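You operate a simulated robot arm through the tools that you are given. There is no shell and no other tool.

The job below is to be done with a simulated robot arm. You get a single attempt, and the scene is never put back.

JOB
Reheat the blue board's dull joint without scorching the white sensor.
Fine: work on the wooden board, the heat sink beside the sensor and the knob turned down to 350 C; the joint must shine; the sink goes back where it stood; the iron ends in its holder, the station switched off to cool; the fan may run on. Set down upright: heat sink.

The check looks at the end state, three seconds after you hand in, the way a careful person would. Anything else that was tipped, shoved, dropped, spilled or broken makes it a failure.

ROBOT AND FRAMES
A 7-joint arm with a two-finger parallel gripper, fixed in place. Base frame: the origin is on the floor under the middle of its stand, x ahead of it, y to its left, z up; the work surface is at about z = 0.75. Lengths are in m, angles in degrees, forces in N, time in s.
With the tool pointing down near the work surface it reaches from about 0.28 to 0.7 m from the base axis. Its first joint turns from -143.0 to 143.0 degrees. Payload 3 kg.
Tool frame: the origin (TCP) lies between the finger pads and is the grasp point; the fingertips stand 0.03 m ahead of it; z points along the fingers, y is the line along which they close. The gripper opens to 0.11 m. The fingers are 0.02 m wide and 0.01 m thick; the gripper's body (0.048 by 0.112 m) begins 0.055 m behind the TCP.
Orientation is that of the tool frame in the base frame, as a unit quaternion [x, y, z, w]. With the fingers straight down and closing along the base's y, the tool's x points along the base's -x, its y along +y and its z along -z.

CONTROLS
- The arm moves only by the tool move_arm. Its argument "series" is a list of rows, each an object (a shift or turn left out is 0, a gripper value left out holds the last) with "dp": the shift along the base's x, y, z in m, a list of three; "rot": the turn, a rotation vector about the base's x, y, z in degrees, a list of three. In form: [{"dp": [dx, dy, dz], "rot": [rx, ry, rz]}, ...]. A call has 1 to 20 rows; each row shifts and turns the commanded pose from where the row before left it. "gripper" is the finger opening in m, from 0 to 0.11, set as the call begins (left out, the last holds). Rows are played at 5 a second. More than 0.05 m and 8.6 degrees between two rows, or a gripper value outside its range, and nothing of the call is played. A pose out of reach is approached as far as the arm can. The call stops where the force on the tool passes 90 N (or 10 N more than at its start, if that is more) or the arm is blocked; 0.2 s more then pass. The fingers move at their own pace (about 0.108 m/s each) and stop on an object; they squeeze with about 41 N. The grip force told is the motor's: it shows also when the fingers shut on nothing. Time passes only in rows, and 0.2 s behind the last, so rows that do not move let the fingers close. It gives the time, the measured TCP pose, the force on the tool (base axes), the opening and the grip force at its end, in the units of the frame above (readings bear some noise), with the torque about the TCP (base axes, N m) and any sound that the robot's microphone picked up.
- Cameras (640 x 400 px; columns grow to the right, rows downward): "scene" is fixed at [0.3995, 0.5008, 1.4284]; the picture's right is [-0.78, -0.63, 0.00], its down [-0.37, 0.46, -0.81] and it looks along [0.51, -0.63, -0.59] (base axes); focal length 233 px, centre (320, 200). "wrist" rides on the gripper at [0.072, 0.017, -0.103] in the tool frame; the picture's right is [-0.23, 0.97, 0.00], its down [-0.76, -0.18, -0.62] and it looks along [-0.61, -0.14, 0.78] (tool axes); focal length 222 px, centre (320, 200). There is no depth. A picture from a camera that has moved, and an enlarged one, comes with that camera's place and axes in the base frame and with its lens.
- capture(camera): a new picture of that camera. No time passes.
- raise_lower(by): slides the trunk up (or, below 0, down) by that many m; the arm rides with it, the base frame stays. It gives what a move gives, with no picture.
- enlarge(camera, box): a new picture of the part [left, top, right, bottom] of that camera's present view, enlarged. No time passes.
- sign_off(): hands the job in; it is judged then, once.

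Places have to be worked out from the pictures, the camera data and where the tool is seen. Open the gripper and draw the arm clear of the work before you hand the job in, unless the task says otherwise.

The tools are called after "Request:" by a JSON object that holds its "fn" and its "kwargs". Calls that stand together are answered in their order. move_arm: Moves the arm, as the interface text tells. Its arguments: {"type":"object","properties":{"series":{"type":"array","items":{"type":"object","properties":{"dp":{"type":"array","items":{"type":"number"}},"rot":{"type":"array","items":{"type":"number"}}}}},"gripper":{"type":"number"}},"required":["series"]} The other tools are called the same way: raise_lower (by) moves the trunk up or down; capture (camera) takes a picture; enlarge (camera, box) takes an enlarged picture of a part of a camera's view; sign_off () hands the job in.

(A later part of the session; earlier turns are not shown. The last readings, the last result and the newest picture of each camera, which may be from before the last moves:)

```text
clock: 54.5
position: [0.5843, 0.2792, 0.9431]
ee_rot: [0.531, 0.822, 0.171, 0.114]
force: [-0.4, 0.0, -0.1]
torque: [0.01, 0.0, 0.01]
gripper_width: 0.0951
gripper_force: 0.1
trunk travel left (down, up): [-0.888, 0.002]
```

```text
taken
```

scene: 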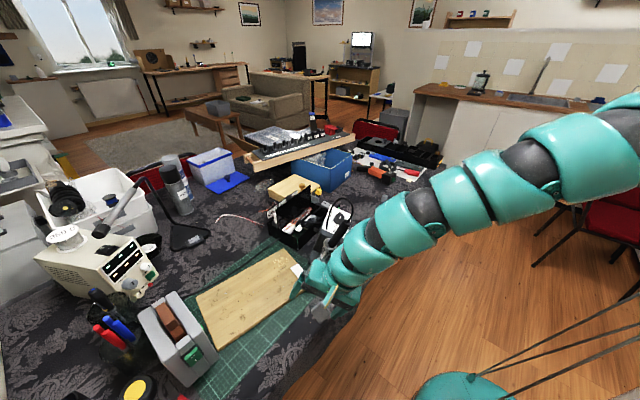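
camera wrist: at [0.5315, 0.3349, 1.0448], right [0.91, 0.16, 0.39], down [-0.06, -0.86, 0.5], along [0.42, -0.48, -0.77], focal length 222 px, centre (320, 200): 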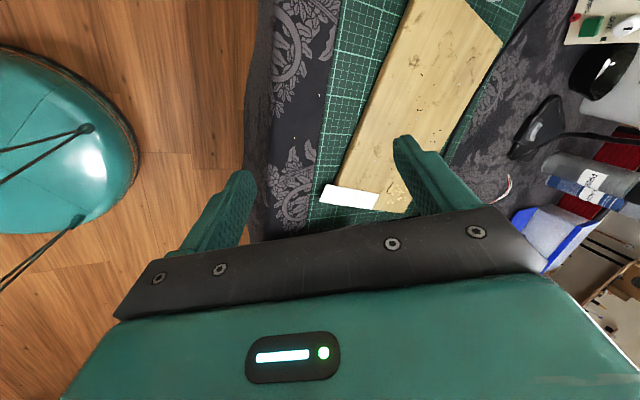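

The roll worked without limits. Now inward and along the board axis again with this yaw.

Request:
{"fn": "move_arm", "kwargs": {"series": [{"dp": [-0.0325, -0.013, 0]}, {"dp": [-0.0325, -0.013, 0]}, {"dp": [-0.0325, -0.013, 0]}, {"dp": [0, 0, 0]}], "gripper": 0.095}}

Request:
{"fn": "move_arm", "kwargs": {"series": [{"dp": [0.0151, -0.034, 0]}, {"dp": [0.0151, -0.034, 0]}, {"dp": [0.0151, -0.034, 0]}, {"dp": [0, 0, 0]}], "gripper": 0.095}}

Request:
{"fn": "capture", "kwargs": {"camera": "wrist"}}

Request:
{"fn": "enlarge", "kwargs": {"camera": "scene", "box": [280, 180, 440, 300]}}

```text
clock: 55.5
position: [0.5192, 0.2529, 0.9432]
ee_rot: [0.53, 0.822, 0.171, 0.114]
force: [0.0, 0.2, 0.5]
torque: [0.02, -0.03, 0.02]
gripper_width: 0.095
gripper_force: 0.0
out of reach, approached as far as the arm can: row 3
trunk travel left (down, up): [-0.888, 0.002]
```

```text
clock: 56.5
position: [0.5614, 0.1823, 0.9375]
ee_rot: [0.53, 0.822, 0.172, 0.114]
force: [-0.5, -0.4, -1.0]
torque: [0.0, -0.01, -0.04]
gripper_width: 0.0951
gripper_force: 0.1
out of reach, approached as far as the arm can: row 2, 3
trunk travel left (down, up): [-0.888, 0.002]
```

```text
taken
camera wrist: at [0.5085, 0.2372, 1.0394], right [0.9, 0.16, 0.39], down [-0.06, -0.86, 0.5], along [0.42, -0.48, -0.77], focal length 222 px, centre (320, 200)
```

wrist: 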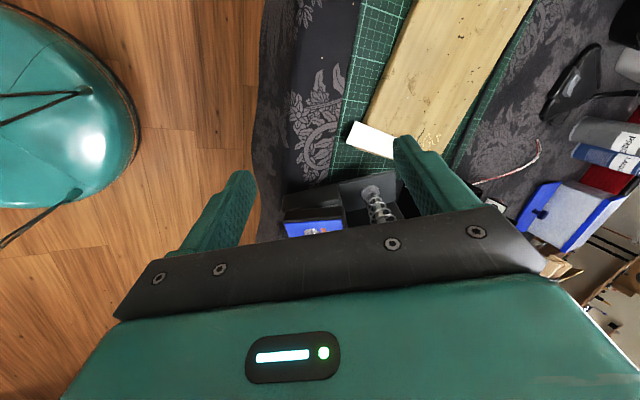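

```text
3.33 times, centred on (360, 240) of scene
camera zoom: at [0.3995, 0.5008, 1.4284], right [-0.78, -0.63, 0.0], down [-0.37, 0.46, -0.81], along [0.51, -0.63, -0.59], focal length 776 px, centre (187, 67)
```

zoom: 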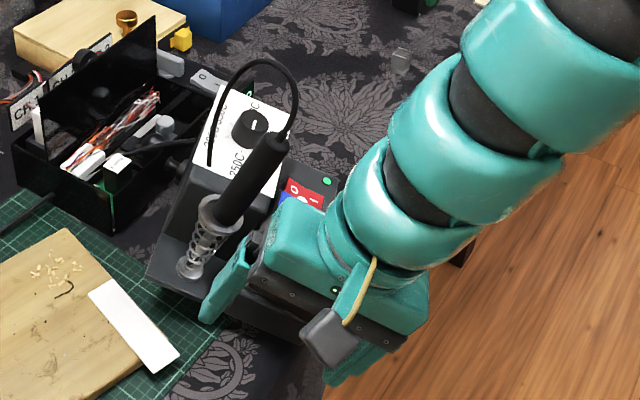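

The inner limit loosens only lower down, so I'll enter at the final height from beyond the board's +y end and slide the open fingers along its sides. I lower to that entry point first.

Request:
{"fn": "move_arm", "kwargs": {"series": [{"dp": [0.003, -0.004, -0.0197]}, {"dp": [0.003, -0.004, -0.0197]}, {"dp": [0.003, -0.01, -0.0197]}, {"dp": [0.003, -0.01, -0.0197]}, {"dp": [0, 0, 0]}], "gripper": 0.095}}

Request:
{"fn": "capture", "kwargs": {"camera": "wrist"}}

Request:
{"fn": "enlarge", "kwargs": {"camera": "scene", "box": [280, 180, 440, 300]}}

```text
clock: 57.7
position: [0.5734, 0.155, 0.8648]
ee_rot: [0.531, 0.822, 0.172, 0.112]
force: [-1.2, 1.1, 0.4]
torque: [-0.01, -0.01, -0.02]
gripper_width: 0.0953
gripper_force: 0.0
out of reach, approached as far as the arm can: row 2
trunk travel left (down, up): [-0.888, 0.002]
```

```text
taken
camera wrist: at [0.5195, 0.2101, 0.9661], right [0.91, 0.16, 0.39], down [-0.06, -0.86, 0.5], along [0.42, -0.48, -0.77], focal length 222 px, centre (320, 200)
```

wrist: 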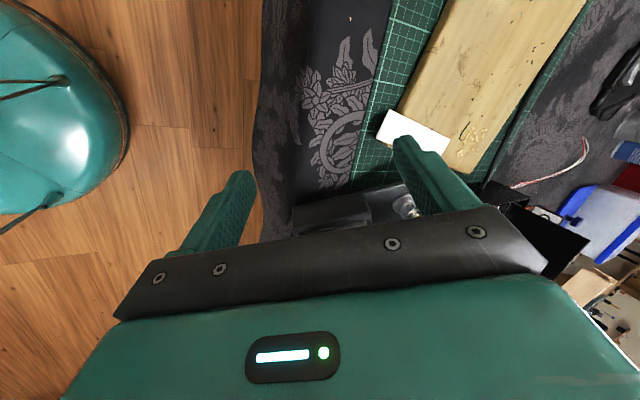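

```text
3.33 times, centred on (360, 240) of scene
camera zoom: at [0.3995, 0.5008, 1.4284], right [-0.78, -0.63, 0.0], down [-0.37, 0.46, -0.81], along [0.51, -0.63, -0.59], focal length 776 px, centre (187, 67)
```

zoom: 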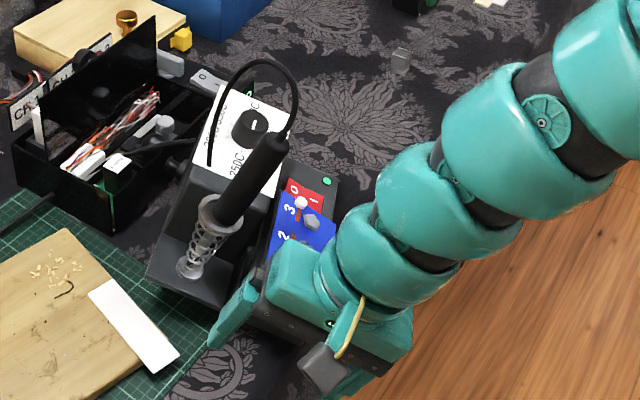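

The fingers straddle the station's front end. I correct 10 mm toward the front, then slide along the board in small steps while watching the forces.

Request:
{"fn": "move_arm", "kwargs": {"series": [{"dp": [-0.0084, -0.0037, -0.004]}, {"dp": [0.0081, -0.0183, 0]}, {"dp": [0.0081, -0.0183, 0]}, {"dp": [0, 0, 0]}], "gripper": 0.095}}

Request:
{"fn": "capture", "kwargs": {"camera": "wrist"}}

Request:
{"fn": "enlarge", "kwargs": {"camera": "scene", "box": [300, 200, 400, 300]}}

```text
clock: 58.7
position: [0.5802, 0.1143, 0.8601]
ee_rot: [0.531, 0.822, 0.172, 0.113]
force: [-0.1, 0.4, -0.8]
torque: [0.01, -0.01, -0.02]
gripper_width: 0.0949
gripper_force: 0.0
trunk travel left (down, up): [-0.888, 0.002]
```

```text
taken
camera wrist: at [0.5277, 0.1695, 0.9614], right [0.91, 0.16, 0.39], down [-0.06, -0.86, 0.5], along [0.42, -0.48, -0.77], focal length 222 px, centre (320, 200)
```

wrist: 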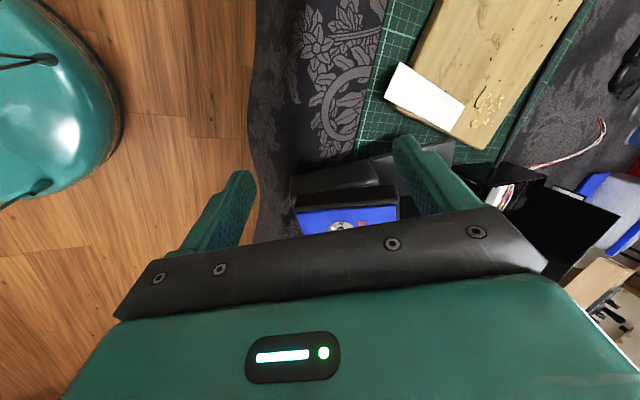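

```text
4.00 times, centred on (350, 250) of scene
camera zoom: at [0.3995, 0.5008, 1.4284], right [-0.78, -0.63, 0.0], down [-0.37, 0.46, -0.81], along [0.51, -0.63, -0.59], focal length 931 px, centre (200, 0)
```

zoom: 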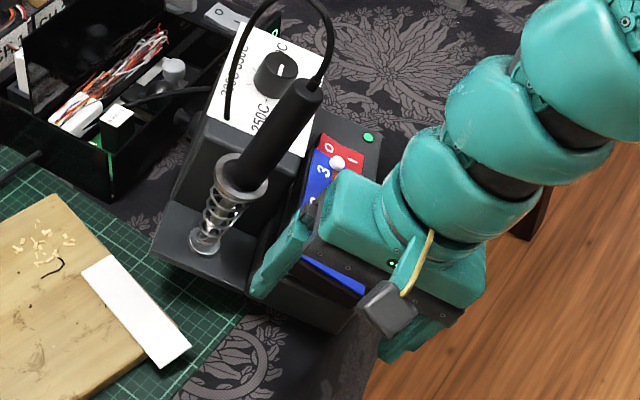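

The board's end (joint 1) is now visible between the fingers. I zoom to judge the gaps.

Request:
{"fn": "enlarge", "kwargs": {"camera": "wrist", "box": [180, 110, 500, 270]}}

Request:
{"fn": "enlarge", "kwargs": {"camera": "scene", "box": [325, 235, 375, 295]}}

```text
2.00 times, centred on (340, 190) of wrist
camera zoom: at [0.5277, 0.1695, 0.9614], right [0.91, 0.16, 0.39], down [-0.06, -0.86, 0.5], along [0.42, -0.48, -0.77], focal length 444 px, centre (280, 220)
```

zoom: 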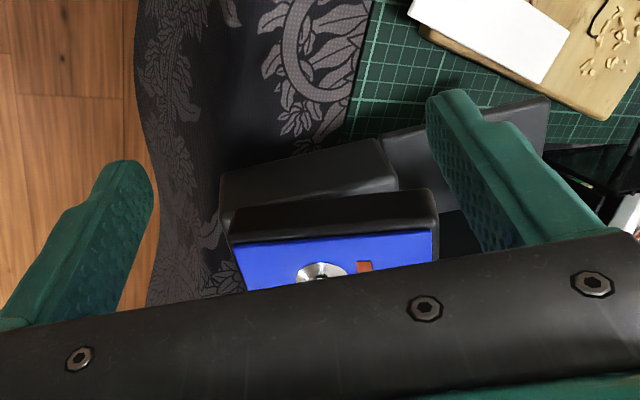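

```text
6.67 times, centred on (350, 265) of scene
camera zoom: at [0.3995, 0.5008, 1.4284], right [-0.78, -0.63, 0.0], down [-0.37, 0.46, -0.81], along [0.51, -0.63, -0.59], focal length 1552 px, centre (120, -233)
```

zoom: 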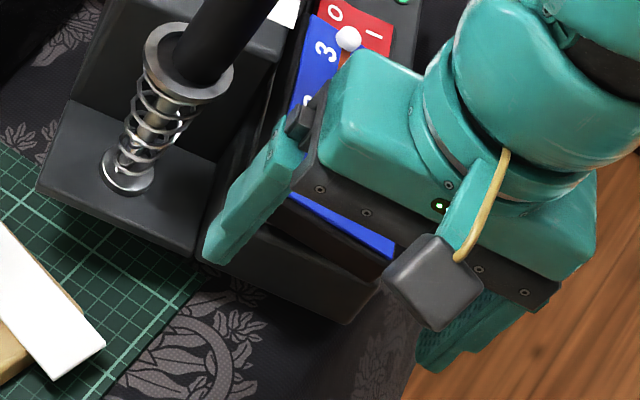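

Gaps look fine on both sides. I slide the remaining distance along the board.

Request:
{"fn": "move_arm", "kwargs": {"series": [{"dp": [0.0064, -0.0143, 0]}, {"dp": [0.0064, -0.0143, 0]}, {"dp": [0.0064, -0.0143, 0]}, {"dp": [0, 0, 0]}], "gripper": 0.095}}

Request:
{"fn": "enlarge", "kwargs": {"camera": "wrist", "box": [180, 110, 500, 270]}}

Request:
{"fn": "enlarge", "kwargs": {"camera": "scene", "box": [300, 200, 400, 300]}}

```text
clock: 59.7
position: [0.6015, 0.0715, 0.8593]
ee_rot: [0.529, 0.823, 0.171, 0.112]
force: [-0.1, 1.3, 0.4]
torque: [0.0, -0.03, 0.02]
gripper_width: 0.0952
gripper_force: 0.2
trunk travel left (down, up): [-0.888, 0.002]
```

```text
2.00 times, centred on (340, 190) of wrist
camera zoom: at [0.5472, 0.1268, 0.9614], right [0.91, 0.16, 0.39], down [-0.06, -0.86, 0.5], along [0.42, -0.48, -0.77], focal length 444 px, centre (280, 220)
```

zoom: 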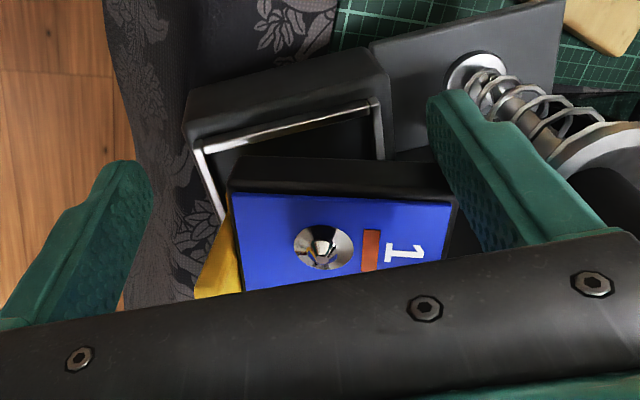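

```text
4.00 times, centred on (350, 250) of scene
camera zoom: at [0.3995, 0.5008, 1.4284], right [-0.78, -0.63, 0.0], down [-0.37, 0.46, -0.81], along [0.51, -0.63, -0.59], focal length 931 px, centre (200, 0)
```

zoom: 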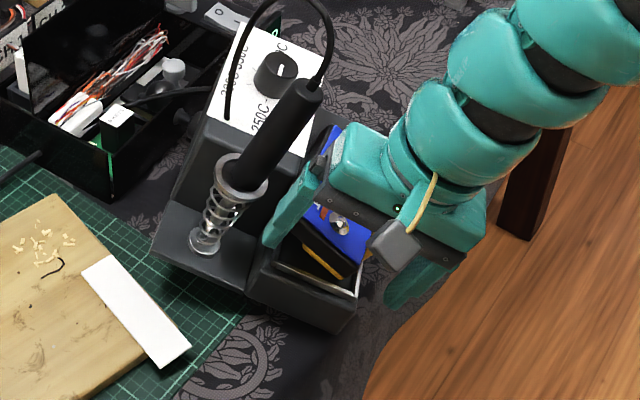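

The back finger nudged the board's corner; the board slid ~3 cm along the tray and turned ~6°. I back off slightly, re-centre (+7.5 mm toward the back, -5° yaw), and narrow the opening a little.

Request:
{"fn": "move_arm", "kwargs": {"series": [{"dp": [-0.0028, 0.0064, 0]}, {"dp": [0.0063, 0.0028, 0.003], "rot": [0, 0, -5]}, {"dp": [0, 0, 0]}], "gripper": 0.093}}

Request:
{"fn": "enlarge", "kwargs": {"camera": "wrist", "box": [180, 110, 500, 270]}}

Request:
{"fn": "enlarge", "kwargs": {"camera": "scene", "box": [300, 200, 400, 300]}}

```text
clock: 60.5
position: [0.604, 0.0809, 0.8622]
ee_rot: [0.566, 0.798, 0.167, 0.121]
force: [0.1, -0.5, 0.6]
torque: [0.0, -0.02, -0.04]
gripper_width: 0.0931
gripper_force: 0.1
trunk travel left (down, up): [-0.888, 0.002]
```

```text
2.00 times, centred on (340, 190) of wrist
camera zoom: at [0.5554, 0.1404, 0.9644], right [0.92, 0.08, 0.39], down [-0.14, -0.85, 0.5], along [0.38, -0.51, -0.77], focal length 444 px, centre (280, 220)
```

zoom: 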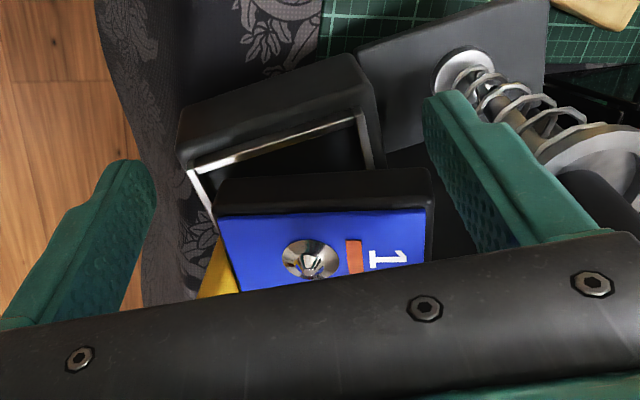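

```text
4.00 times, centred on (350, 250) of scene
camera zoom: at [0.3995, 0.5008, 1.4284], right [-0.78, -0.63, 0.0], down [-0.37, 0.46, -0.81], along [0.51, -0.63, -0.59], focal length 931 px, centre (200, 0)
```

zoom: 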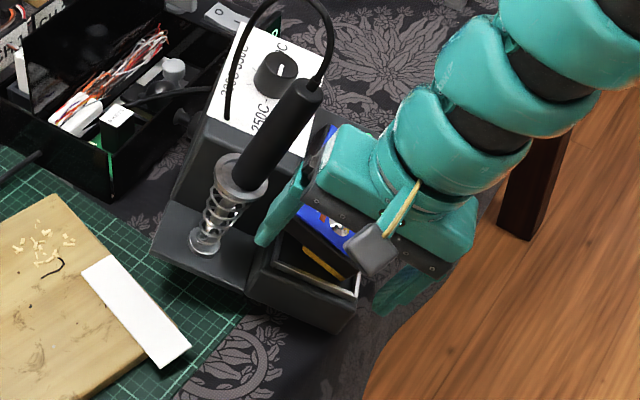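

The board centre is still ~9 mm further back than the finger midline, and the holder ring limits how far out the back finger may be. I shift 9 mm back here (still clear of the board and ring) and narrow the opening to 0.082, then re-check before sliding on.

Request:
{"fn": "move_arm", "kwargs": {"series": [{"dp": [0.0075, 0.0034, 0.0036]}, {"dp": [0, 0, 0]}], "gripper": 0.082}}

Request:
{"fn": "enlarge", "kwargs": {"camera": "wrist", "box": [180, 110, 500, 270]}}

```text
clock: 61.1
position: [0.6126, 0.0845, 0.8665]
ee_rot: [0.566, 0.798, 0.167, 0.12]
force: [0.1, 0.4, 0.3]
torque: [-0.02, 0.02, -0.04]
gripper_width: 0.0819
gripper_force: 0.1
trunk travel left (down, up): [-0.888, 0.002]
```

```text
2.00 times, centred on (340, 190) of wrist
camera zoom: at [0.5635, 0.144, 0.9682], right [0.92, 0.08, 0.39], down [-0.14, -0.85, 0.5], along [0.38, -0.51, -0.77], focal length 444 px, centre (280, 220)
```

zoom: 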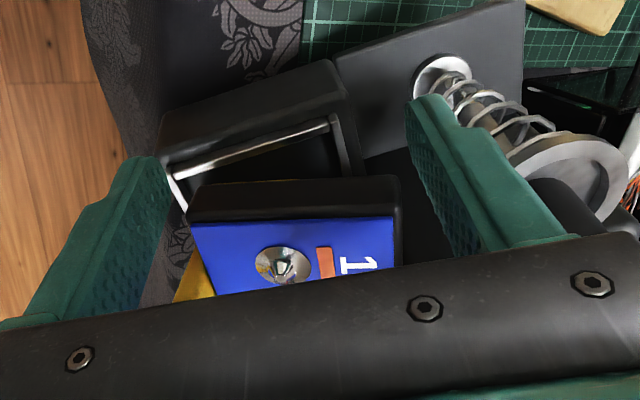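

The board is now centred between the fingers and the holder ring turns out to be ~2 cm clear of the back finger. I open slightly to 0.088 and slide 28 mm along the board.

Request:
{"fn": "move_arm", "kwargs": {"series": [{"dp": [0.0023, -0.0066, 0]}, {"dp": [0.0023, -0.0066, 0]}, {"dp": [0.0023, -0.0066, 0]}, {"dp": [0.0023, -0.0066, 0]}, {"dp": [0, 0, 0]}], "gripper": 0.088}}

Request:
{"fn": "enlarge", "kwargs": {"camera": "wrist", "box": [180, 110, 500, 270]}}

Request:
{"fn": "enlarge", "kwargs": {"camera": "scene", "box": [300, 200, 400, 300]}}

```text
clock: 62.3
position: [0.6196, 0.0579, 0.8653]
ee_rot: [0.566, 0.798, 0.166, 0.121]
force: [0.3, 0.6, -0.3]
torque: [0.02, -0.02, 0.02]
gripper_width: 0.0879
gripper_force: 0.1
trunk travel left (down, up): [-0.888, 0.002]
```

```text
2.00 times, centred on (340, 190) of wrist
camera zoom: at [0.5726, 0.1173, 0.9677], right [0.92, 0.08, 0.39], down [-0.14, -0.85, 0.5], along [0.38, -0.52, -0.77], focal length 444 px, centre (280, 220)
```

zoom: 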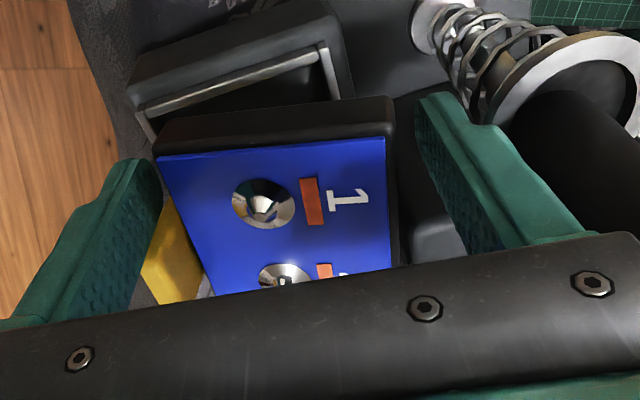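

```text
4.00 times, centred on (350, 250) of scene
camera zoom: at [0.3995, 0.5008, 1.4284], right [-0.78, -0.63, 0.0], down [-0.37, 0.46, -0.81], along [0.51, -0.63, -0.59], focal length 931 px, centre (200, 0)
```

zoom: 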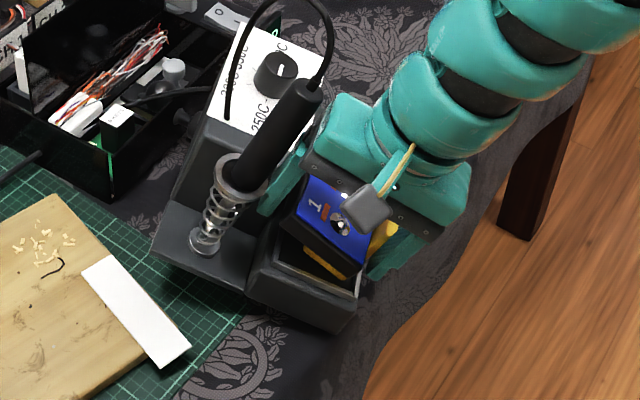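

Fingers straddle the board at joint 1. I advance 8 mm more and close.

Request:
{"fn": "move_arm", "kwargs": {"series": [{"dp": [0.0026, -0.0076, -0.001]}, {"dp": [0, 0, 0]}], "gripper": 0.088}}

Request:
{"fn": "move_arm", "kwargs": {"series": [{"dp": [0, 0, 0]}, {"dp": [0, 0, 0]}, {"dp": [0, 0, 0]}], "gripper": 0.05}}

Request:
{"fn": "enlarge", "kwargs": {"camera": "wrist", "box": [180, 110, 500, 270]}}

Request:
{"fn": "enlarge", "kwargs": {"camera": "scene", "box": [300, 200, 400, 300]}}

```text
clock: 62.9
position: [0.6229, 0.0494, 0.8641]
ee_rot: [0.566, 0.798, 0.166, 0.12]
force: [-0.5, 0.5, -0.6]
torque: [-0.04, -0.02, -0.02]
gripper_width: 0.0881
gripper_force: 0.1
trunk travel left (down, up): [-0.888, 0.002]
```

```text
clock: 63.7
position: [0.6224, 0.0505, 0.8653]
ee_rot: [0.565, 0.799, 0.167, 0.12]
force: [-10.8, 0.6, -3.9]
torque: [0.01, 0.24, -0.04]
gripper_width: 0.0729
gripper_force: 40.8
trunk travel left (down, up): [-0.888, 0.002]
```

```text
2.00 times, centred on (340, 190) of wrist
camera zoom: at [0.5741, 0.11, 0.967], right [0.92, 0.08, 0.39], down [-0.14, -0.85, 0.5], along [0.38, -0.51, -0.77], focal length 444 px, centre (280, 220)
```

zoom: 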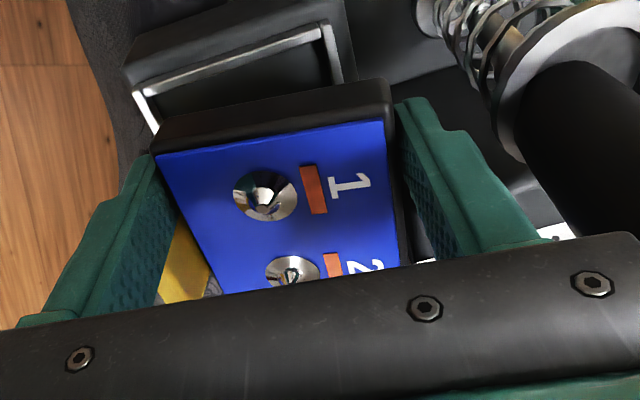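

```text
4.00 times, centred on (350, 250) of scene
camera zoom: at [0.3995, 0.5008, 1.4284], right [-0.78, -0.63, 0.0], down [-0.37, 0.46, -0.81], along [0.51, -0.63, -0.59], focal length 931 px, centre (200, 0)
```

zoom: 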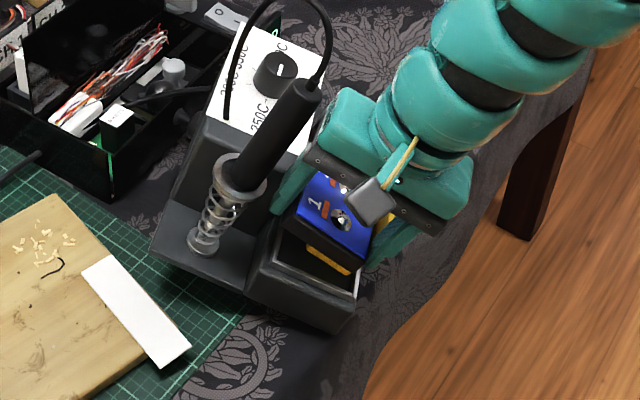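

Board gripped (0.073). I lift along the station's own normal (forward-up) in small steps.

Request:
{"fn": "move_arm", "kwargs": {"series": [{"dp": [-0.004, -0.0016, 0.009]}, {"dp": [-0.004, -0.0016, 0.009]}, {"dp": [-0.004, -0.0016, 0.009]}, {"dp": [-0.004, -0.0016, 0.009]}, {"dp": [0, 0, 0]}], "gripper": 0.05}}

Request:
{"fn": "enlarge", "kwargs": {"camera": "scene", "box": [300, 200, 400, 300]}}

Request:
{"fn": "capture", "kwargs": {"camera": "wrist"}}

```text
clock: 64.9
position: [0.6128, 0.0433, 0.8919]
ee_rot: [0.565, 0.799, 0.166, 0.121]
force: [1.0, -0.3, -2.0]
torque: [0.05, 0.02, -0.02]
gripper_width: 0.0725
gripper_force: 41.5
out of reach, approached as far as the arm can: row 4
trunk travel left (down, up): [-0.888, 0.002]
```

```text
4.00 times, centred on (350, 250) of scene
camera zoom: at [0.3995, 0.5008, 1.4284], right [-0.78, -0.63, 0.0], down [-0.37, 0.46, -0.81], along [0.51, -0.63, -0.59], focal length 931 px, centre (200, 0)
```

zoom: 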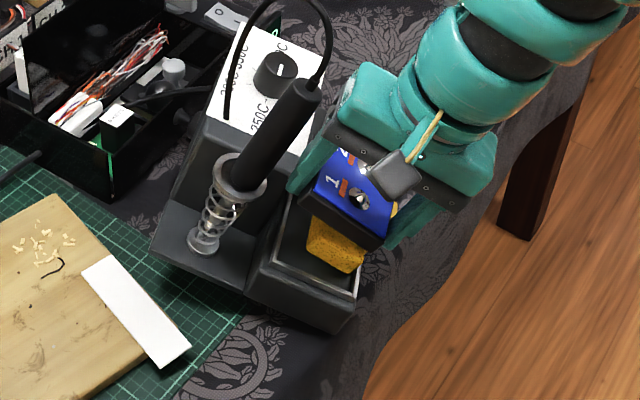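

```text
taken
camera wrist: at [0.5635, 0.1045, 0.9934], right [0.92, 0.08, 0.39], down [-0.14, -0.85, 0.5], along [0.38, -0.52, -0.77], focal length 222 px, centre (320, 200)
```

wrist: 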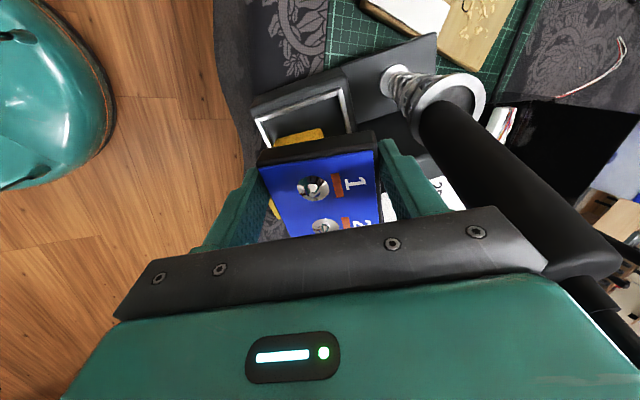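

The board is lifted (≈2 N). The iron handle is close on one side, so I carry the board away along -Y of the station (toward the switch side), where there is free room and better reach.

Request:
{"fn": "move_arm", "kwargs": {"series": [{"dp": [0.0075, -0.0183, 0.002]}, {"dp": [0.0075, -0.0183, 0.002]}, {"dp": [0.0075, -0.0183, 0.002]}, {"dp": [0.0075, -0.0183, 0.002]}, {"dp": [0.0075, -0.0183, 0.002]}, {"dp": [0.0075, -0.0183, 0.002]}, {"dp": [0, 0, 0]}], "gripper": 0.05}}

Request:
{"fn": "capture", "kwargs": {"camera": "scene"}}

Request:
{"fn": "capture", "kwargs": {"camera": "wrist"}}

```text
clock: 66.5
position: [0.6563, -0.0642, 0.9046]
ee_rot: [0.566, 0.799, 0.167, 0.12]
force: [0.0, 0.2, -0.9]
torque: [-0.01, 0.03, 0.03]
gripper_width: 0.0727
gripper_force: 41.0
trunk travel left (down, up): [-0.888, 0.002]
```

```text
taken
```

scene: 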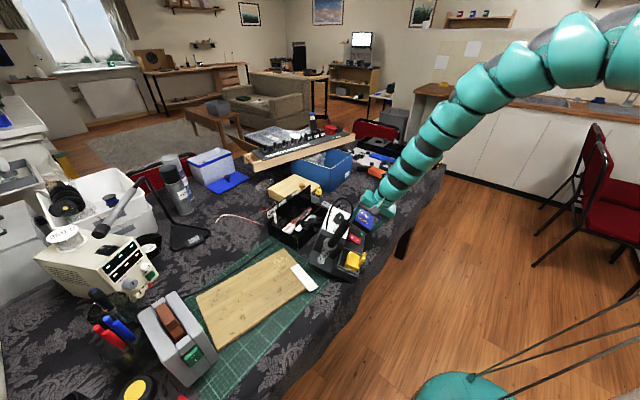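

```text
taken
camera wrist: at [0.6085, -0.005, 1.0063], right [0.92, 0.08, 0.39], down [-0.14, -0.85, 0.5], along [0.38, -0.51, -0.77], focal length 222 px, centre (320, 200)
```

wrist: 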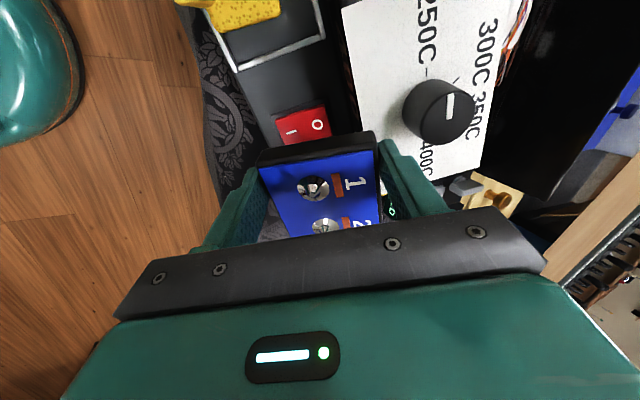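

The board is clear of the iron. I raise and move slightly right, then bring the tool back to vertical so the board is level.

Request:
{"fn": "move_arm", "kwargs": {"series": [{"dp": [0.005, -0.02, 0.02]}, {"dp": [0.005, -0.02, 0.02]}, {"dp": [0.005, -0.02, 0.02]}, {"dp": [0.005, 0, 0], "rot": [-2.57, 7.47, 0]}, {"dp": [0.005, 0, 0], "rot": [-2.57, 7.47, 0]}, {"dp": [0.005, 0, 0], "rot": [-2.57, 7.47, 0]}, {"dp": [0, 0, 0]}], "gripper": 0.05}}

Request:
{"fn": "capture", "kwargs": {"camera": "wrist"}}

Request:
{"fn": "enlarge", "kwargs": {"camera": "scene", "box": [280, 150, 440, 290]}}

```text
clock: 68.1
position: [0.7072, -0.1223, 0.9517]
ee_rot: [0.578, 0.816, -0.001, 0.0]
force: [-0.3, 0.6, -1.1]
torque: [0.01, 0.05, -0.02]
gripper_width: 0.0725
gripper_force: 40.4
out of reach, approached as far as the arm can: row 1, 2, 3
trunk travel left (down, up): [-0.888, 0.002]
```

```text
taken
camera wrist: at [0.6987, -0.0488, 1.055], right [0.99, 0.11, 0.0], down [0.09, -0.78, 0.62], along [0.07, -0.62, -0.78], focal length 222 px, centre (320, 200)
```

wrist: 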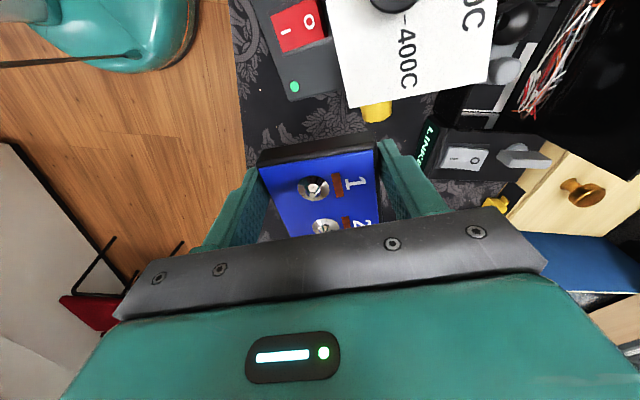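

```text
2.86 times, centred on (360, 220) of scene
camera zoom: at [0.3995, 0.5008, 1.4284], right [-0.78, -0.63, 0.0], down [-0.37, 0.46, -0.81], along [0.51, -0.63, -0.59], focal length 665 px, centre (206, 143)
```

zoom: 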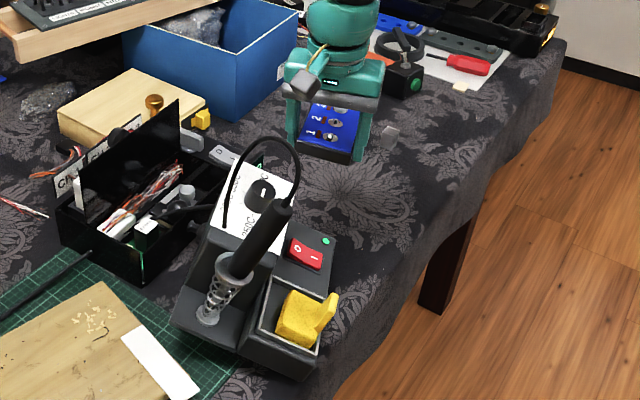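

The board hangs level, and the station is now in clear view. I carry the board high over the station (z≈1.10) to the wooden board side: first straight up.

Request:
{"fn": "move_arm", "kwargs": {"series": [{"dp": [0.005, 0, 0.04]}, {"dp": [0.005, 0, 0.04]}, {"dp": [0.005, 0, 0.04]}, {"dp": [0.005, 0, 0.035]}, {"dp": [0, 0, 0]}], "gripper": 0.05}}

Request:
{"fn": "enlarge", "kwargs": {"camera": "scene", "box": [280, 150, 440, 290]}}

```text
clock: 69.3
position: [0.7279, -0.1228, 1.1071]
ee_rot: [0.577, 0.816, -0.001, 0.0]
force: [-1.4, -1.0, -1.2]
torque: [0.03, 0.02, 0.01]
gripper_width: 0.0723
gripper_force: 41.3
trunk travel left (down, up): [-0.888, 0.002]
```

```text
2.86 times, centred on (360, 220) of scene
camera zoom: at [0.3995, 0.5008, 1.4284], right [-0.78, -0.63, 0.0], down [-0.37, 0.46, -0.81], along [0.51, -0.63, -0.59], focal length 665 px, centre (206, 143)
```

zoom: 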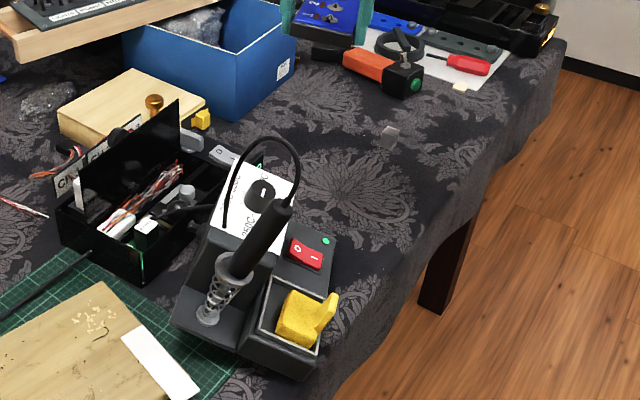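

Now I move left in two stages at z≈1.13, verifying reach and force after the first.

Request:
{"fn": "move_arm", "kwargs": {"series": [{"dp": [0.003, 0, 0.02]}, {"dp": [0.003, 0.045, 0]}, {"dp": [0.003, 0.045, 0]}, {"dp": [0, 0, 0]}], "gripper": 0.05}}

```text
clock: 70.3
position: [0.7364, -0.0333, 1.1257]
ee_rot: [0.578, 0.816, 0.0, 0.0]
force: [0.4, 0.0, -1.0]
torque: [0.09, 0.05, -0.03]
gripper_width: 0.0722
gripper_force: 41.3
trunk travel left (down, up): [-0.888, 0.002]
```

Request:
{"fn": "move_arm", "kwargs": {"series": [{"dp": [0.003, 0.045, 0]}, {"dp": [0.003, 0.045, 0]}, {"dp": [0.003, 0.045, 0]}, {"dp": [0.003, 0.045, 0]}, {"dp": [0.003, 0.045, 0]}, {"dp": [0.002, 0.045, 0]}, {"dp": [0.002, 0.045, 0]}, {"dp": [0, 0, 0]}], "gripper": 0.05}}

Request:
{"fn": "capture", "kwargs": {"camera": "wrist"}}

Request:
{"fn": "capture", "kwargs": {"camera": "scene"}}

```text
clock: 72.1
position: [0.7091, 0.1749, 1.1332]
ee_rot: [0.578, 0.816, -0.001, 0.001]
force: [-0.1, 0.0, -0.7]
torque: [0.06, 0.03, 0.01]
gripper_width: 0.0721
gripper_force: 40.9
out of reach, approached as far as the arm can: row 4, 5, 6, 7
trunk travel left (down, up): [-0.888, 0.002]
```

```text
taken
camera wrist: at [0.701, 0.2488, 1.238], right [0.99, 0.11, 0.0], down [0.09, -0.78, 0.62], along [0.07, -0.62, -0.78], focal length 222 px, centre (320, 200)
```

wrist: 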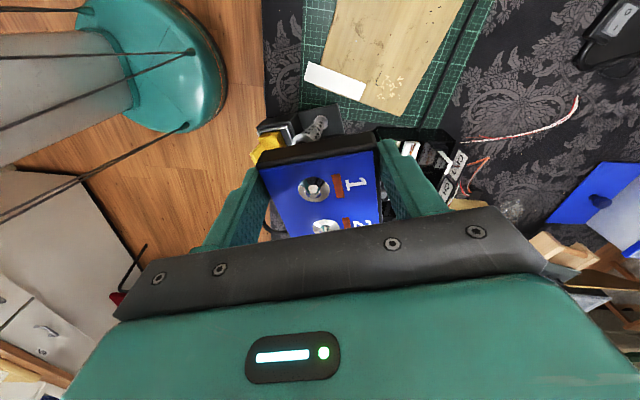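

```text
taken
```

scene: 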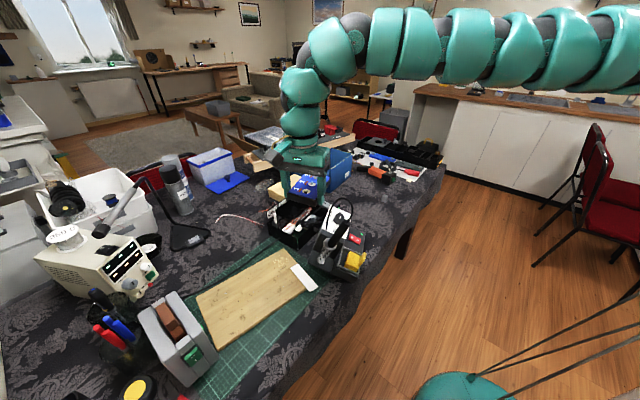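

The reach now is limited by the roll at this yaw. I rotate the tool +24° and see whether I can move outward and left.

Request:
{"fn": "move_arm", "kwargs": {"series": [{"rot": [0, 0, 8]}, {"rot": [0, 0, 8]}, {"rot": [0, 0, 8]}, {"dp": [0.01, 0.03, 0]}, {"dp": [0.01, 0.03, 0]}, {"dp": [0.01, 0.03, 0]}, {"dp": [0, 0, 0]}], "gripper": 0.05}}

```text
clock: 73.7
position: [0.6988, 0.1925, 1.1372]
ee_rot: [0.396, 0.918, 0.0, 0.0]
force: [-0.4, -0.1, -1.7]
torque: [0.07, 0.0, -0.01]
gripper_width: 0.0721
gripper_force: 40.5
out of reach, approached as far as the arm can: row 4, 5, 6
trunk travel left (down, up): [-0.888, 0.002]
```

Still limited near r≈0.73, so it is a posture issue rather than yaw alone. I rotate further toward the starting yaw (0°) and test again.

Request:
{"fn": "move_arm", "kwargs": {"series": [{"rot": [0, 0, 8]}, {"rot": [0, 0, 8]}, {"rot": [0, 0, 8]}, {"rot": [0, 0, 8]}, {"rot": [0, 0, 8]}, {"rot": [0, 0, 7]}, {"dp": [0.02, 0.02, 0]}, {"dp": [0.02, 0.02, 0]}, {"dp": [0, 0, 0]}], "gripper": 0.05}}

Request:
{"fn": "capture", "kwargs": {"camera": "scene"}}

```text
clock: 75.7
position: [0.6967, 0.1958, 1.1358]
ee_rot: [-0.004, 1.0, 0.0, 0.001]
force: [-0.2, 0.8, -1.7]
torque: [-0.01, 0.04, 0.01]
gripper_width: 0.0716
gripper_force: 41.5
out of reach, approached as far as the arm can: row 7, 8
trunk travel left (down, up): [-0.888, 0.002]
```

```text
taken
```

scene: 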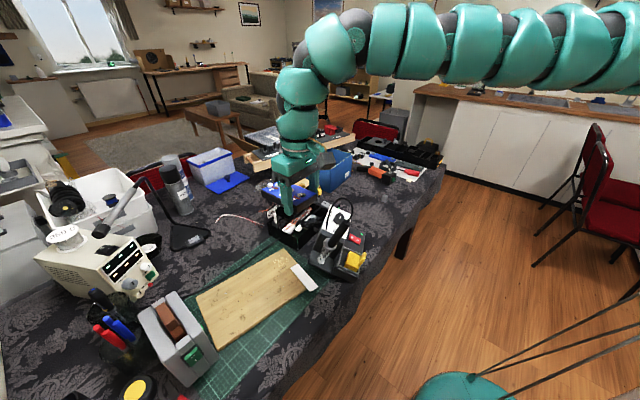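

The arm is simply at full stretch here (its shoulder axis sits near y≈-0.23), so the wooden board is reachable only with the tool leaned outward. I'll therefore park the board at its original free spot, repair the station, and later regrip the board with a leaned tool. I go back right over the station at the same height.

Request:
{"fn": "move_arm", "kwargs": {"series": [{"dp": [0.012, -0.04, 0]}, {"dp": [0.012, -0.045, 0]}, {"dp": [0.01, -0.045, 0]}, {"dp": [0.004, -0.045, 0]}, {"dp": [0, -0.045, 0]}, {"dp": [0, -0.045, 0]}, {"dp": [0, -0.045, 0]}, {"dp": [0, -0.045, 0]}, {"dp": [0, -0.045, 0]}, {"dp": [0, -0.04, 0]}, {"dp": [0, 0, 0]}], "gripper": 0.05}}

```text
clock: 78.1
position: [0.736, -0.2437, 1.138]
ee_rot: [-0.003, 1.0, 0.0, 0.001]
force: [-1.0, -0.4, -1.8]
torque: [-0.01, 0.05, 0.0]
gripper_width: 0.072
gripper_force: 40.8
trunk travel left (down, up): [-0.888, 0.002]
```

Now rotate the tool to yaw +95° in place, then lower the trunk.

Request:
{"fn": "move_arm", "kwargs": {"series": [{"rot": [0, 0, 8]}, {"rot": [0, 0, 8]}, {"rot": [0, 0, 8]}, {"rot": [0, 0, 8]}, {"rot": [0, 0, 8]}, {"rot": [0, 0, 8]}, {"rot": [0, 0, 8]}, {"rot": [0, 0, 8]}, {"rot": [0, 0, 8]}, {"rot": [0, 0, 8]}, {"rot": [0, 0, 8]}, {"rot": [0, 0, 7]}, {"dp": [0, 0, 0]}], "gripper": 0.05}}

Request:
{"fn": "raise_lower", "kwargs": {"by": -0.28}}

Request:
{"fn": "capture", "kwargs": {"camera": "wrist"}}

Request:
{"fn": "capture", "kwargs": {"camera": "scene"}}

```text
clock: 80.9
position: [0.7353, -0.245, 1.136]
ee_rot: [0.74, -0.672, 0.0, 0.0]
force: [1.2, -0.1, -0.4]
torque: [-0.06, -0.04, 0.02]
gripper_width: 0.0715
gripper_force: 40.8
trunk travel left (down, up): [-0.888, 0.002]
```

```text
clock: 83.7
position: [0.7349, -0.2446, 0.8571]
ee_rot: [0.74, -0.673, -0.002, 0.0]
force: [-0.5, -0.1, -0.7]
torque: [-0.07, -0.01, 0.0]
gripper_width: 0.0716
gripper_force: 41.1
trunk travel left (down, up): [-0.608, 0.282]
```

```text
taken
camera wrist: at [0.7256, -0.3192, 0.961], right [-0.99, 0.13, 0.0], down [0.11, 0.77, 0.62], along [0.08, 0.62, -0.78], focal length 222 px, centre (320, 200)
```

wrist: 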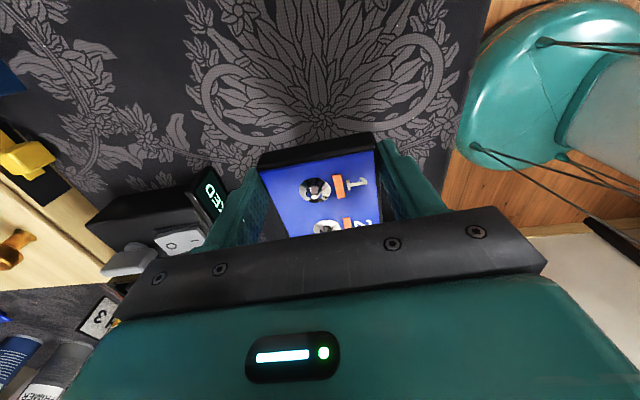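

```text
taken
```

scene: 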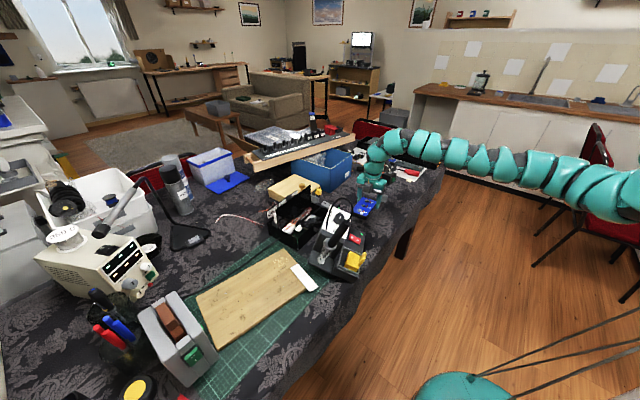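

Level and clear. I shift to y≈-0.32 (the board's original spot) and lower toward the table, watching for contact.

Request:
{"fn": "move_arm", "kwargs": {"series": [{"dp": [0.002, -0.038, 0]}, {"dp": [0.002, -0.038, 0]}, {"dp": [0, 0, -0.03]}, {"dp": [0, 0, -0.025]}, {"dp": [0, 0, -0.008]}, {"dp": [0, 0, 0]}], "gripper": 0.05}}

Request:
{"fn": "enlarge", "kwargs": {"camera": "scene", "box": [330, 160, 430, 250]}}

```text
clock: 85.1
position: [0.7385, -0.322, 0.7938]
ee_rot: [0.74, -0.672, 0.0, 0.0]
force: [-0.2, -0.1, -1.7]
torque: [-0.06, -0.03, 0.02]
gripper_width: 0.0714
gripper_force: 41.5
trunk travel left (down, up): [-0.608, 0.282]
```

```text
4.44 times, centred on (380, 205) of scene
camera zoom: at [0.3995, 0.5008, 1.4284], right [-0.78, -0.63, 0.0], down [-0.37, 0.46, -0.81], along [0.51, -0.63, -0.59], focal length 1035 px, centre (53, 178)
```

zoom: 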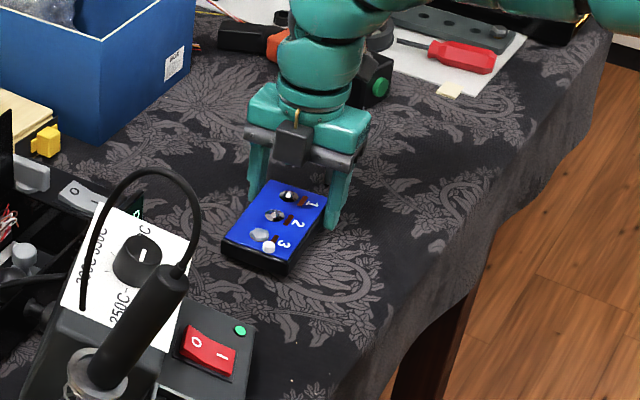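

I lower in small steps until the board meets the table.

Request:
{"fn": "move_arm", "kwargs": {"series": [{"dp": [0, 0, -0.003]}, {"dp": [0, 0, -0.003]}, {"dp": [0, 0, 0]}], "gripper": 0.05}}

Request:
{"fn": "move_arm", "kwargs": {"series": [{"dp": [0, 0, -0.003]}, {"dp": [0, 0, 0]}], "gripper": 0.05}}

```text
clock: 85.9
position: [0.7396, -0.322, 0.7879]
ee_rot: [0.739, -0.674, -0.001, -0.001]
force: [0.1, 0.1, -1.0]
torque: [-0.05, -0.05, 0.02]
gripper_width: 0.0713
gripper_force: 40.6
trunk travel left (down, up): [-0.608, 0.282]
```

```text
clock: 86.5
position: [0.7389, -0.3207, 0.7843]
ee_rot: [0.739, -0.673, -0.001, -0.001]
force: [-0.7, -0.9, -1.1]
torque: [-0.06, -0.02, 0.01]
gripper_width: 0.0713
gripper_force: 41.0
trunk travel left (down, up): [-0.608, 0.282]
```

Request:
{"fn": "move_arm", "kwargs": {"series": [{"dp": [0, 0, -0.003]}, {"dp": [0, 0, 0]}], "gripper": 0.05}}

Request:
{"fn": "enlarge", "kwargs": {"camera": "scene", "box": [350, 180, 410, 230]}}

```text
clock: 87.1
position: [0.7405, -0.3213, 0.7828]
ee_rot: [0.739, -0.674, 0.001, -0.001]
force: [1.0, -0.4, 4.3]
torque: [0.51, -0.18, -0.11]
gripper_width: 0.0713
gripper_force: 41.2
trunk travel left (down, up): [-0.608, 0.282]
```

```text
8.00 times, centred on (380, 205) of scene
camera zoom: at [0.3995, 0.5008, 1.4284], right [-0.78, -0.63, 0.0], down [-0.37, 0.46, -0.81], along [0.51, -0.63, -0.59], focal length 1862 px, centre (-160, 160)
```

zoom: 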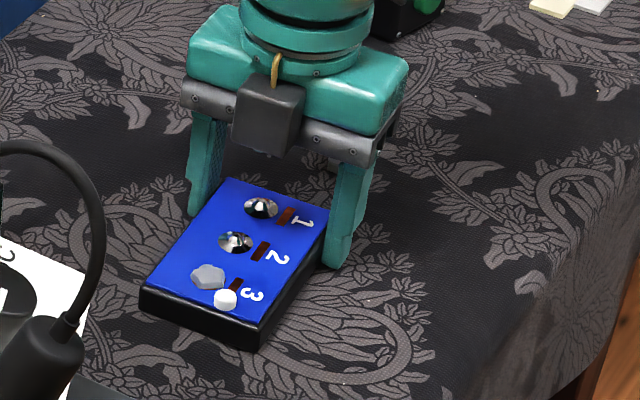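

The board's far end touches the table. I release and rise straight up.

Request:
{"fn": "move_arm", "kwargs": {"series": [{"dp": [0, 0, -0.001]}, {"dp": [0, 0, 0]}, {"dp": [0, 0, 0]}], "gripper": 0.105}}

Request:
{"fn": "move_arm", "kwargs": {"series": [{"dp": [0, 0, 0.03]}, {"dp": [0, 0, 0.04]}, {"dp": [0, 0, 0.04]}, {"dp": [0, 0, 0.04]}, {"dp": [0, 0, 0]}], "gripper": 0.105}}

Request:
{"fn": "capture", "kwargs": {"camera": "scene"}}

Request:
{"fn": "capture", "kwargs": {"camera": "wrist"}}

```text
clock: 87.9
position: [0.7389, -0.3215, 0.7803]
ee_rot: [0.739, -0.673, -0.001, -0.001]
force: [-0.2, -0.4, 0.5]
torque: [0.0, 0.01, -0.03]
gripper_width: 0.1053
gripper_force: 0.0
trunk travel left (down, up): [-0.608, 0.282]
```

```text
clock: 89.1
position: [0.7379, -0.3221, 0.9307]
ee_rot: [0.74, -0.673, 0.0, 0.0]
force: [1.1, -0.3, -0.6]
torque: [0.03, 0.01, -0.01]
gripper_width: 0.1051
gripper_force: 0.1
trunk travel left (down, up): [-0.608, 0.282]
```

```text
taken
```

scene: 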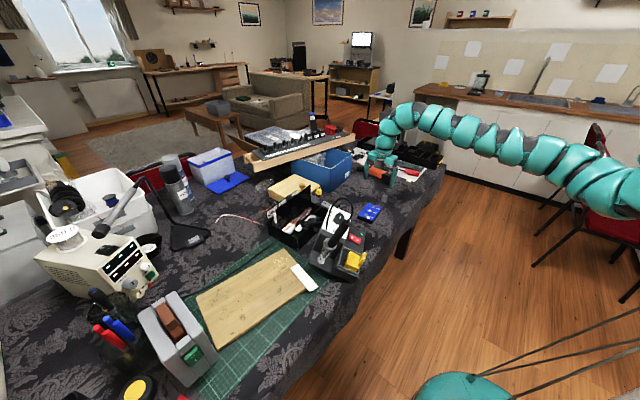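

```text
taken
camera wrist: at [0.7289, -0.396, 1.0352], right [-0.99, 0.14, 0.0], down [0.11, 0.77, 0.62], along [0.08, 0.62, -0.78], focal length 222 px, centre (320, 200)
```

wrist: 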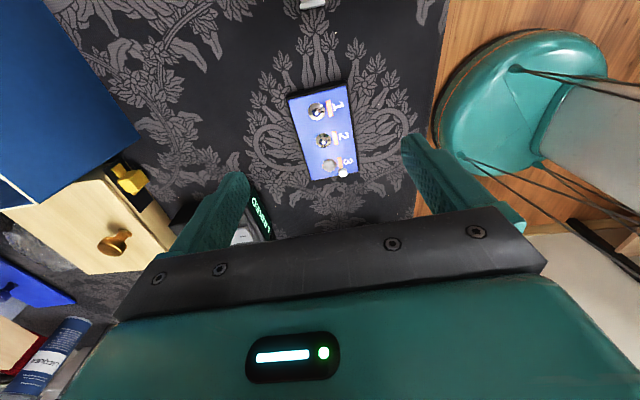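

The board is parked safely. Now the station: I take detailed views of it.

Request:
{"fn": "enlarge", "kwargs": {"camera": "scene", "box": [290, 185, 390, 285]}}

Request:
{"fn": "enlarge", "kwargs": {"camera": "scene", "box": [300, 200, 350, 250]}}

Request:
{"fn": "enlarge", "kwargs": {"camera": "scene", "box": [325, 225, 385, 290]}}

```text
4.00 times, centred on (340, 235) of scene
camera zoom: at [0.3995, 0.5008, 1.4284], right [-0.78, -0.63, 0.0], down [-0.37, 0.46, -0.81], along [0.51, -0.63, -0.59], focal length 931 px, centre (240, 60)
```

zoom: 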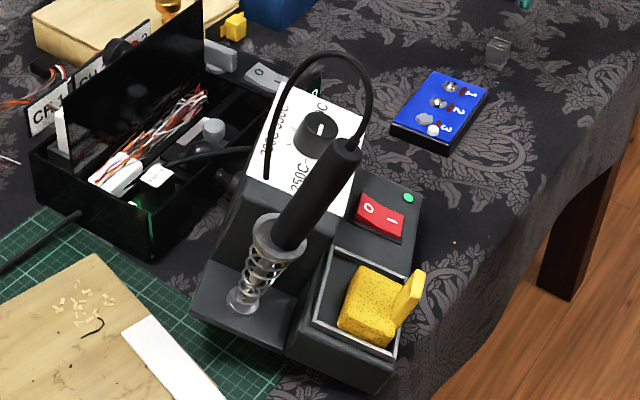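

```text
8.00 times, centred on (325, 225) of scene
camera zoom: at [0.3995, 0.5008, 1.4284], right [-0.78, -0.63, 0.0], down [-0.37, 0.46, -0.81], along [0.51, -0.63, -0.59], focal length 1862 px, centre (280, 0)
```

zoom: 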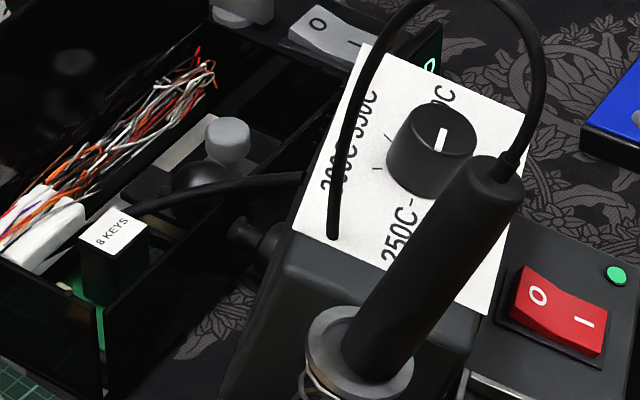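

```text
6.15 times, centred on (355, 258) of scene
camera zoom: at [0.3995, 0.5008, 1.4284], right [-0.78, -0.63, 0.0], down [-0.37, 0.46, -0.81], along [0.51, -0.63, -0.59], focal length 1433 px, centre (105, -154)
```

zoom: 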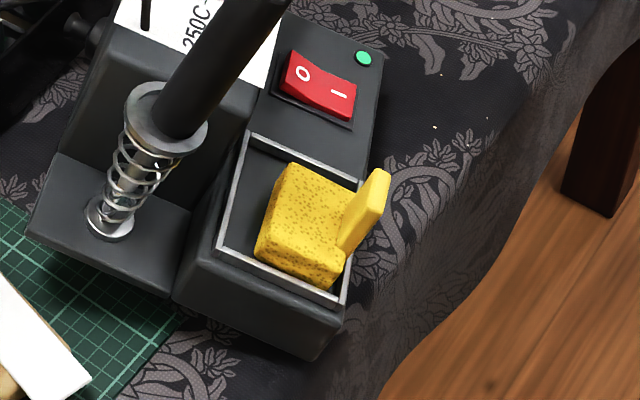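

I raise the trunk and move above the station's right side, turning toward yaw 116°, to get a second view of its pose.

Request:
{"fn": "raise_lower", "kwargs": {"by": 0.28}}

Request:
{"fn": "move_arm", "kwargs": {"series": [{"dp": [0.0, 0.045, -0.01], "rot": [0, 0, 7]}, {"dp": [0.0, 0.045, -0.01], "rot": [0, 0, 7]}, {"dp": [0.0, 0.045, -0.01], "rot": [0, 0, 7]}, {"dp": [0.0, 0.03, -0.01]}, {"dp": [0, 0, 0]}], "gripper": 0.105}}

Request:
{"fn": "capture", "kwargs": {"camera": "wrist"}}

```text
clock: 91.9
position: [0.7386, -0.3218, 1.2107]
ee_rot: [0.74, -0.673, -0.001, 0.0]
force: [-0.9, 0.6, -0.1]
torque: [0.02, -0.03, -0.03]
gripper_width: 0.1049
gripper_force: 0.0
trunk travel left (down, up): [-0.888, 0.002]
```

```text
clock: 93.1
position: [0.7383, -0.1562, 1.1697]
ee_rot: [0.85, -0.527, -0.001, 0.0]
force: [-0.7, -0.8, -0.3]
torque: [0.0, -0.01, 0.0]
gripper_width: 0.1052
gripper_force: 0.0
trunk travel left (down, up): [-0.888, 0.002]
```

```text
taken
camera wrist: at [0.7555, -0.2289, 1.2743], right [-0.97, -0.23, 0.0], down [-0.18, 0.76, 0.62], along [-0.14, 0.61, -0.78], focal length 222 px, centre (320, 200)
```

wrist: 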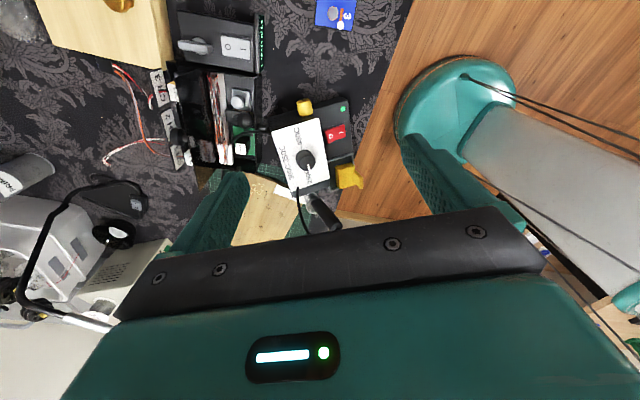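

Request:
{"fn": "enlarge", "kwargs": {"camera": "wrist", "box": [220, 80, 380, 240]}}

Request:
{"fn": "enlarge", "kwargs": {"camera": "wrist", "box": [250, 85, 370, 205]}}

```text
2.50 times, centred on (300, 160) of wrist
camera zoom: at [0.7555, -0.2289, 1.2743], right [-0.97, -0.23, 0.0], down [-0.18, 0.76, 0.62], along [-0.14, 0.61, -0.78], focal length 555 px, centre (370, 300)
```

zoom: 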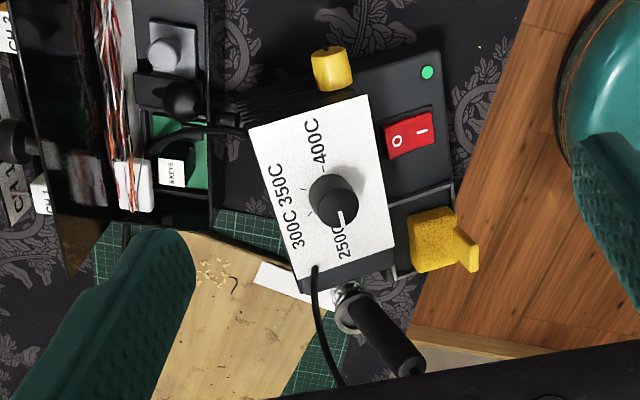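

```text
3.33 times, centred on (310, 145) of wrist
camera zoom: at [0.7555, -0.2289, 1.2743], right [-0.97, -0.23, 0.0], down [-0.18, 0.76, 0.62], along [-0.14, 0.61, -0.78], focal length 740 px, centre (353, 383)
```

zoom: 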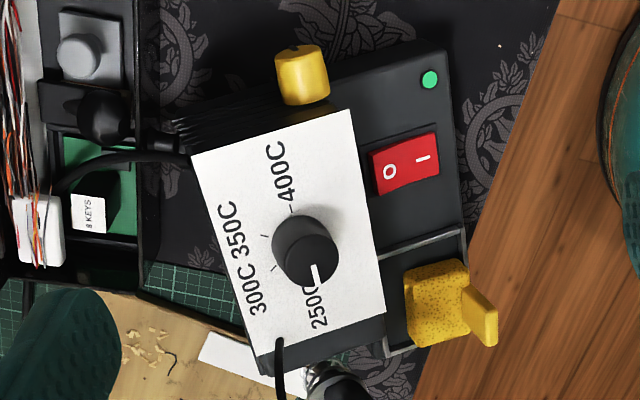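

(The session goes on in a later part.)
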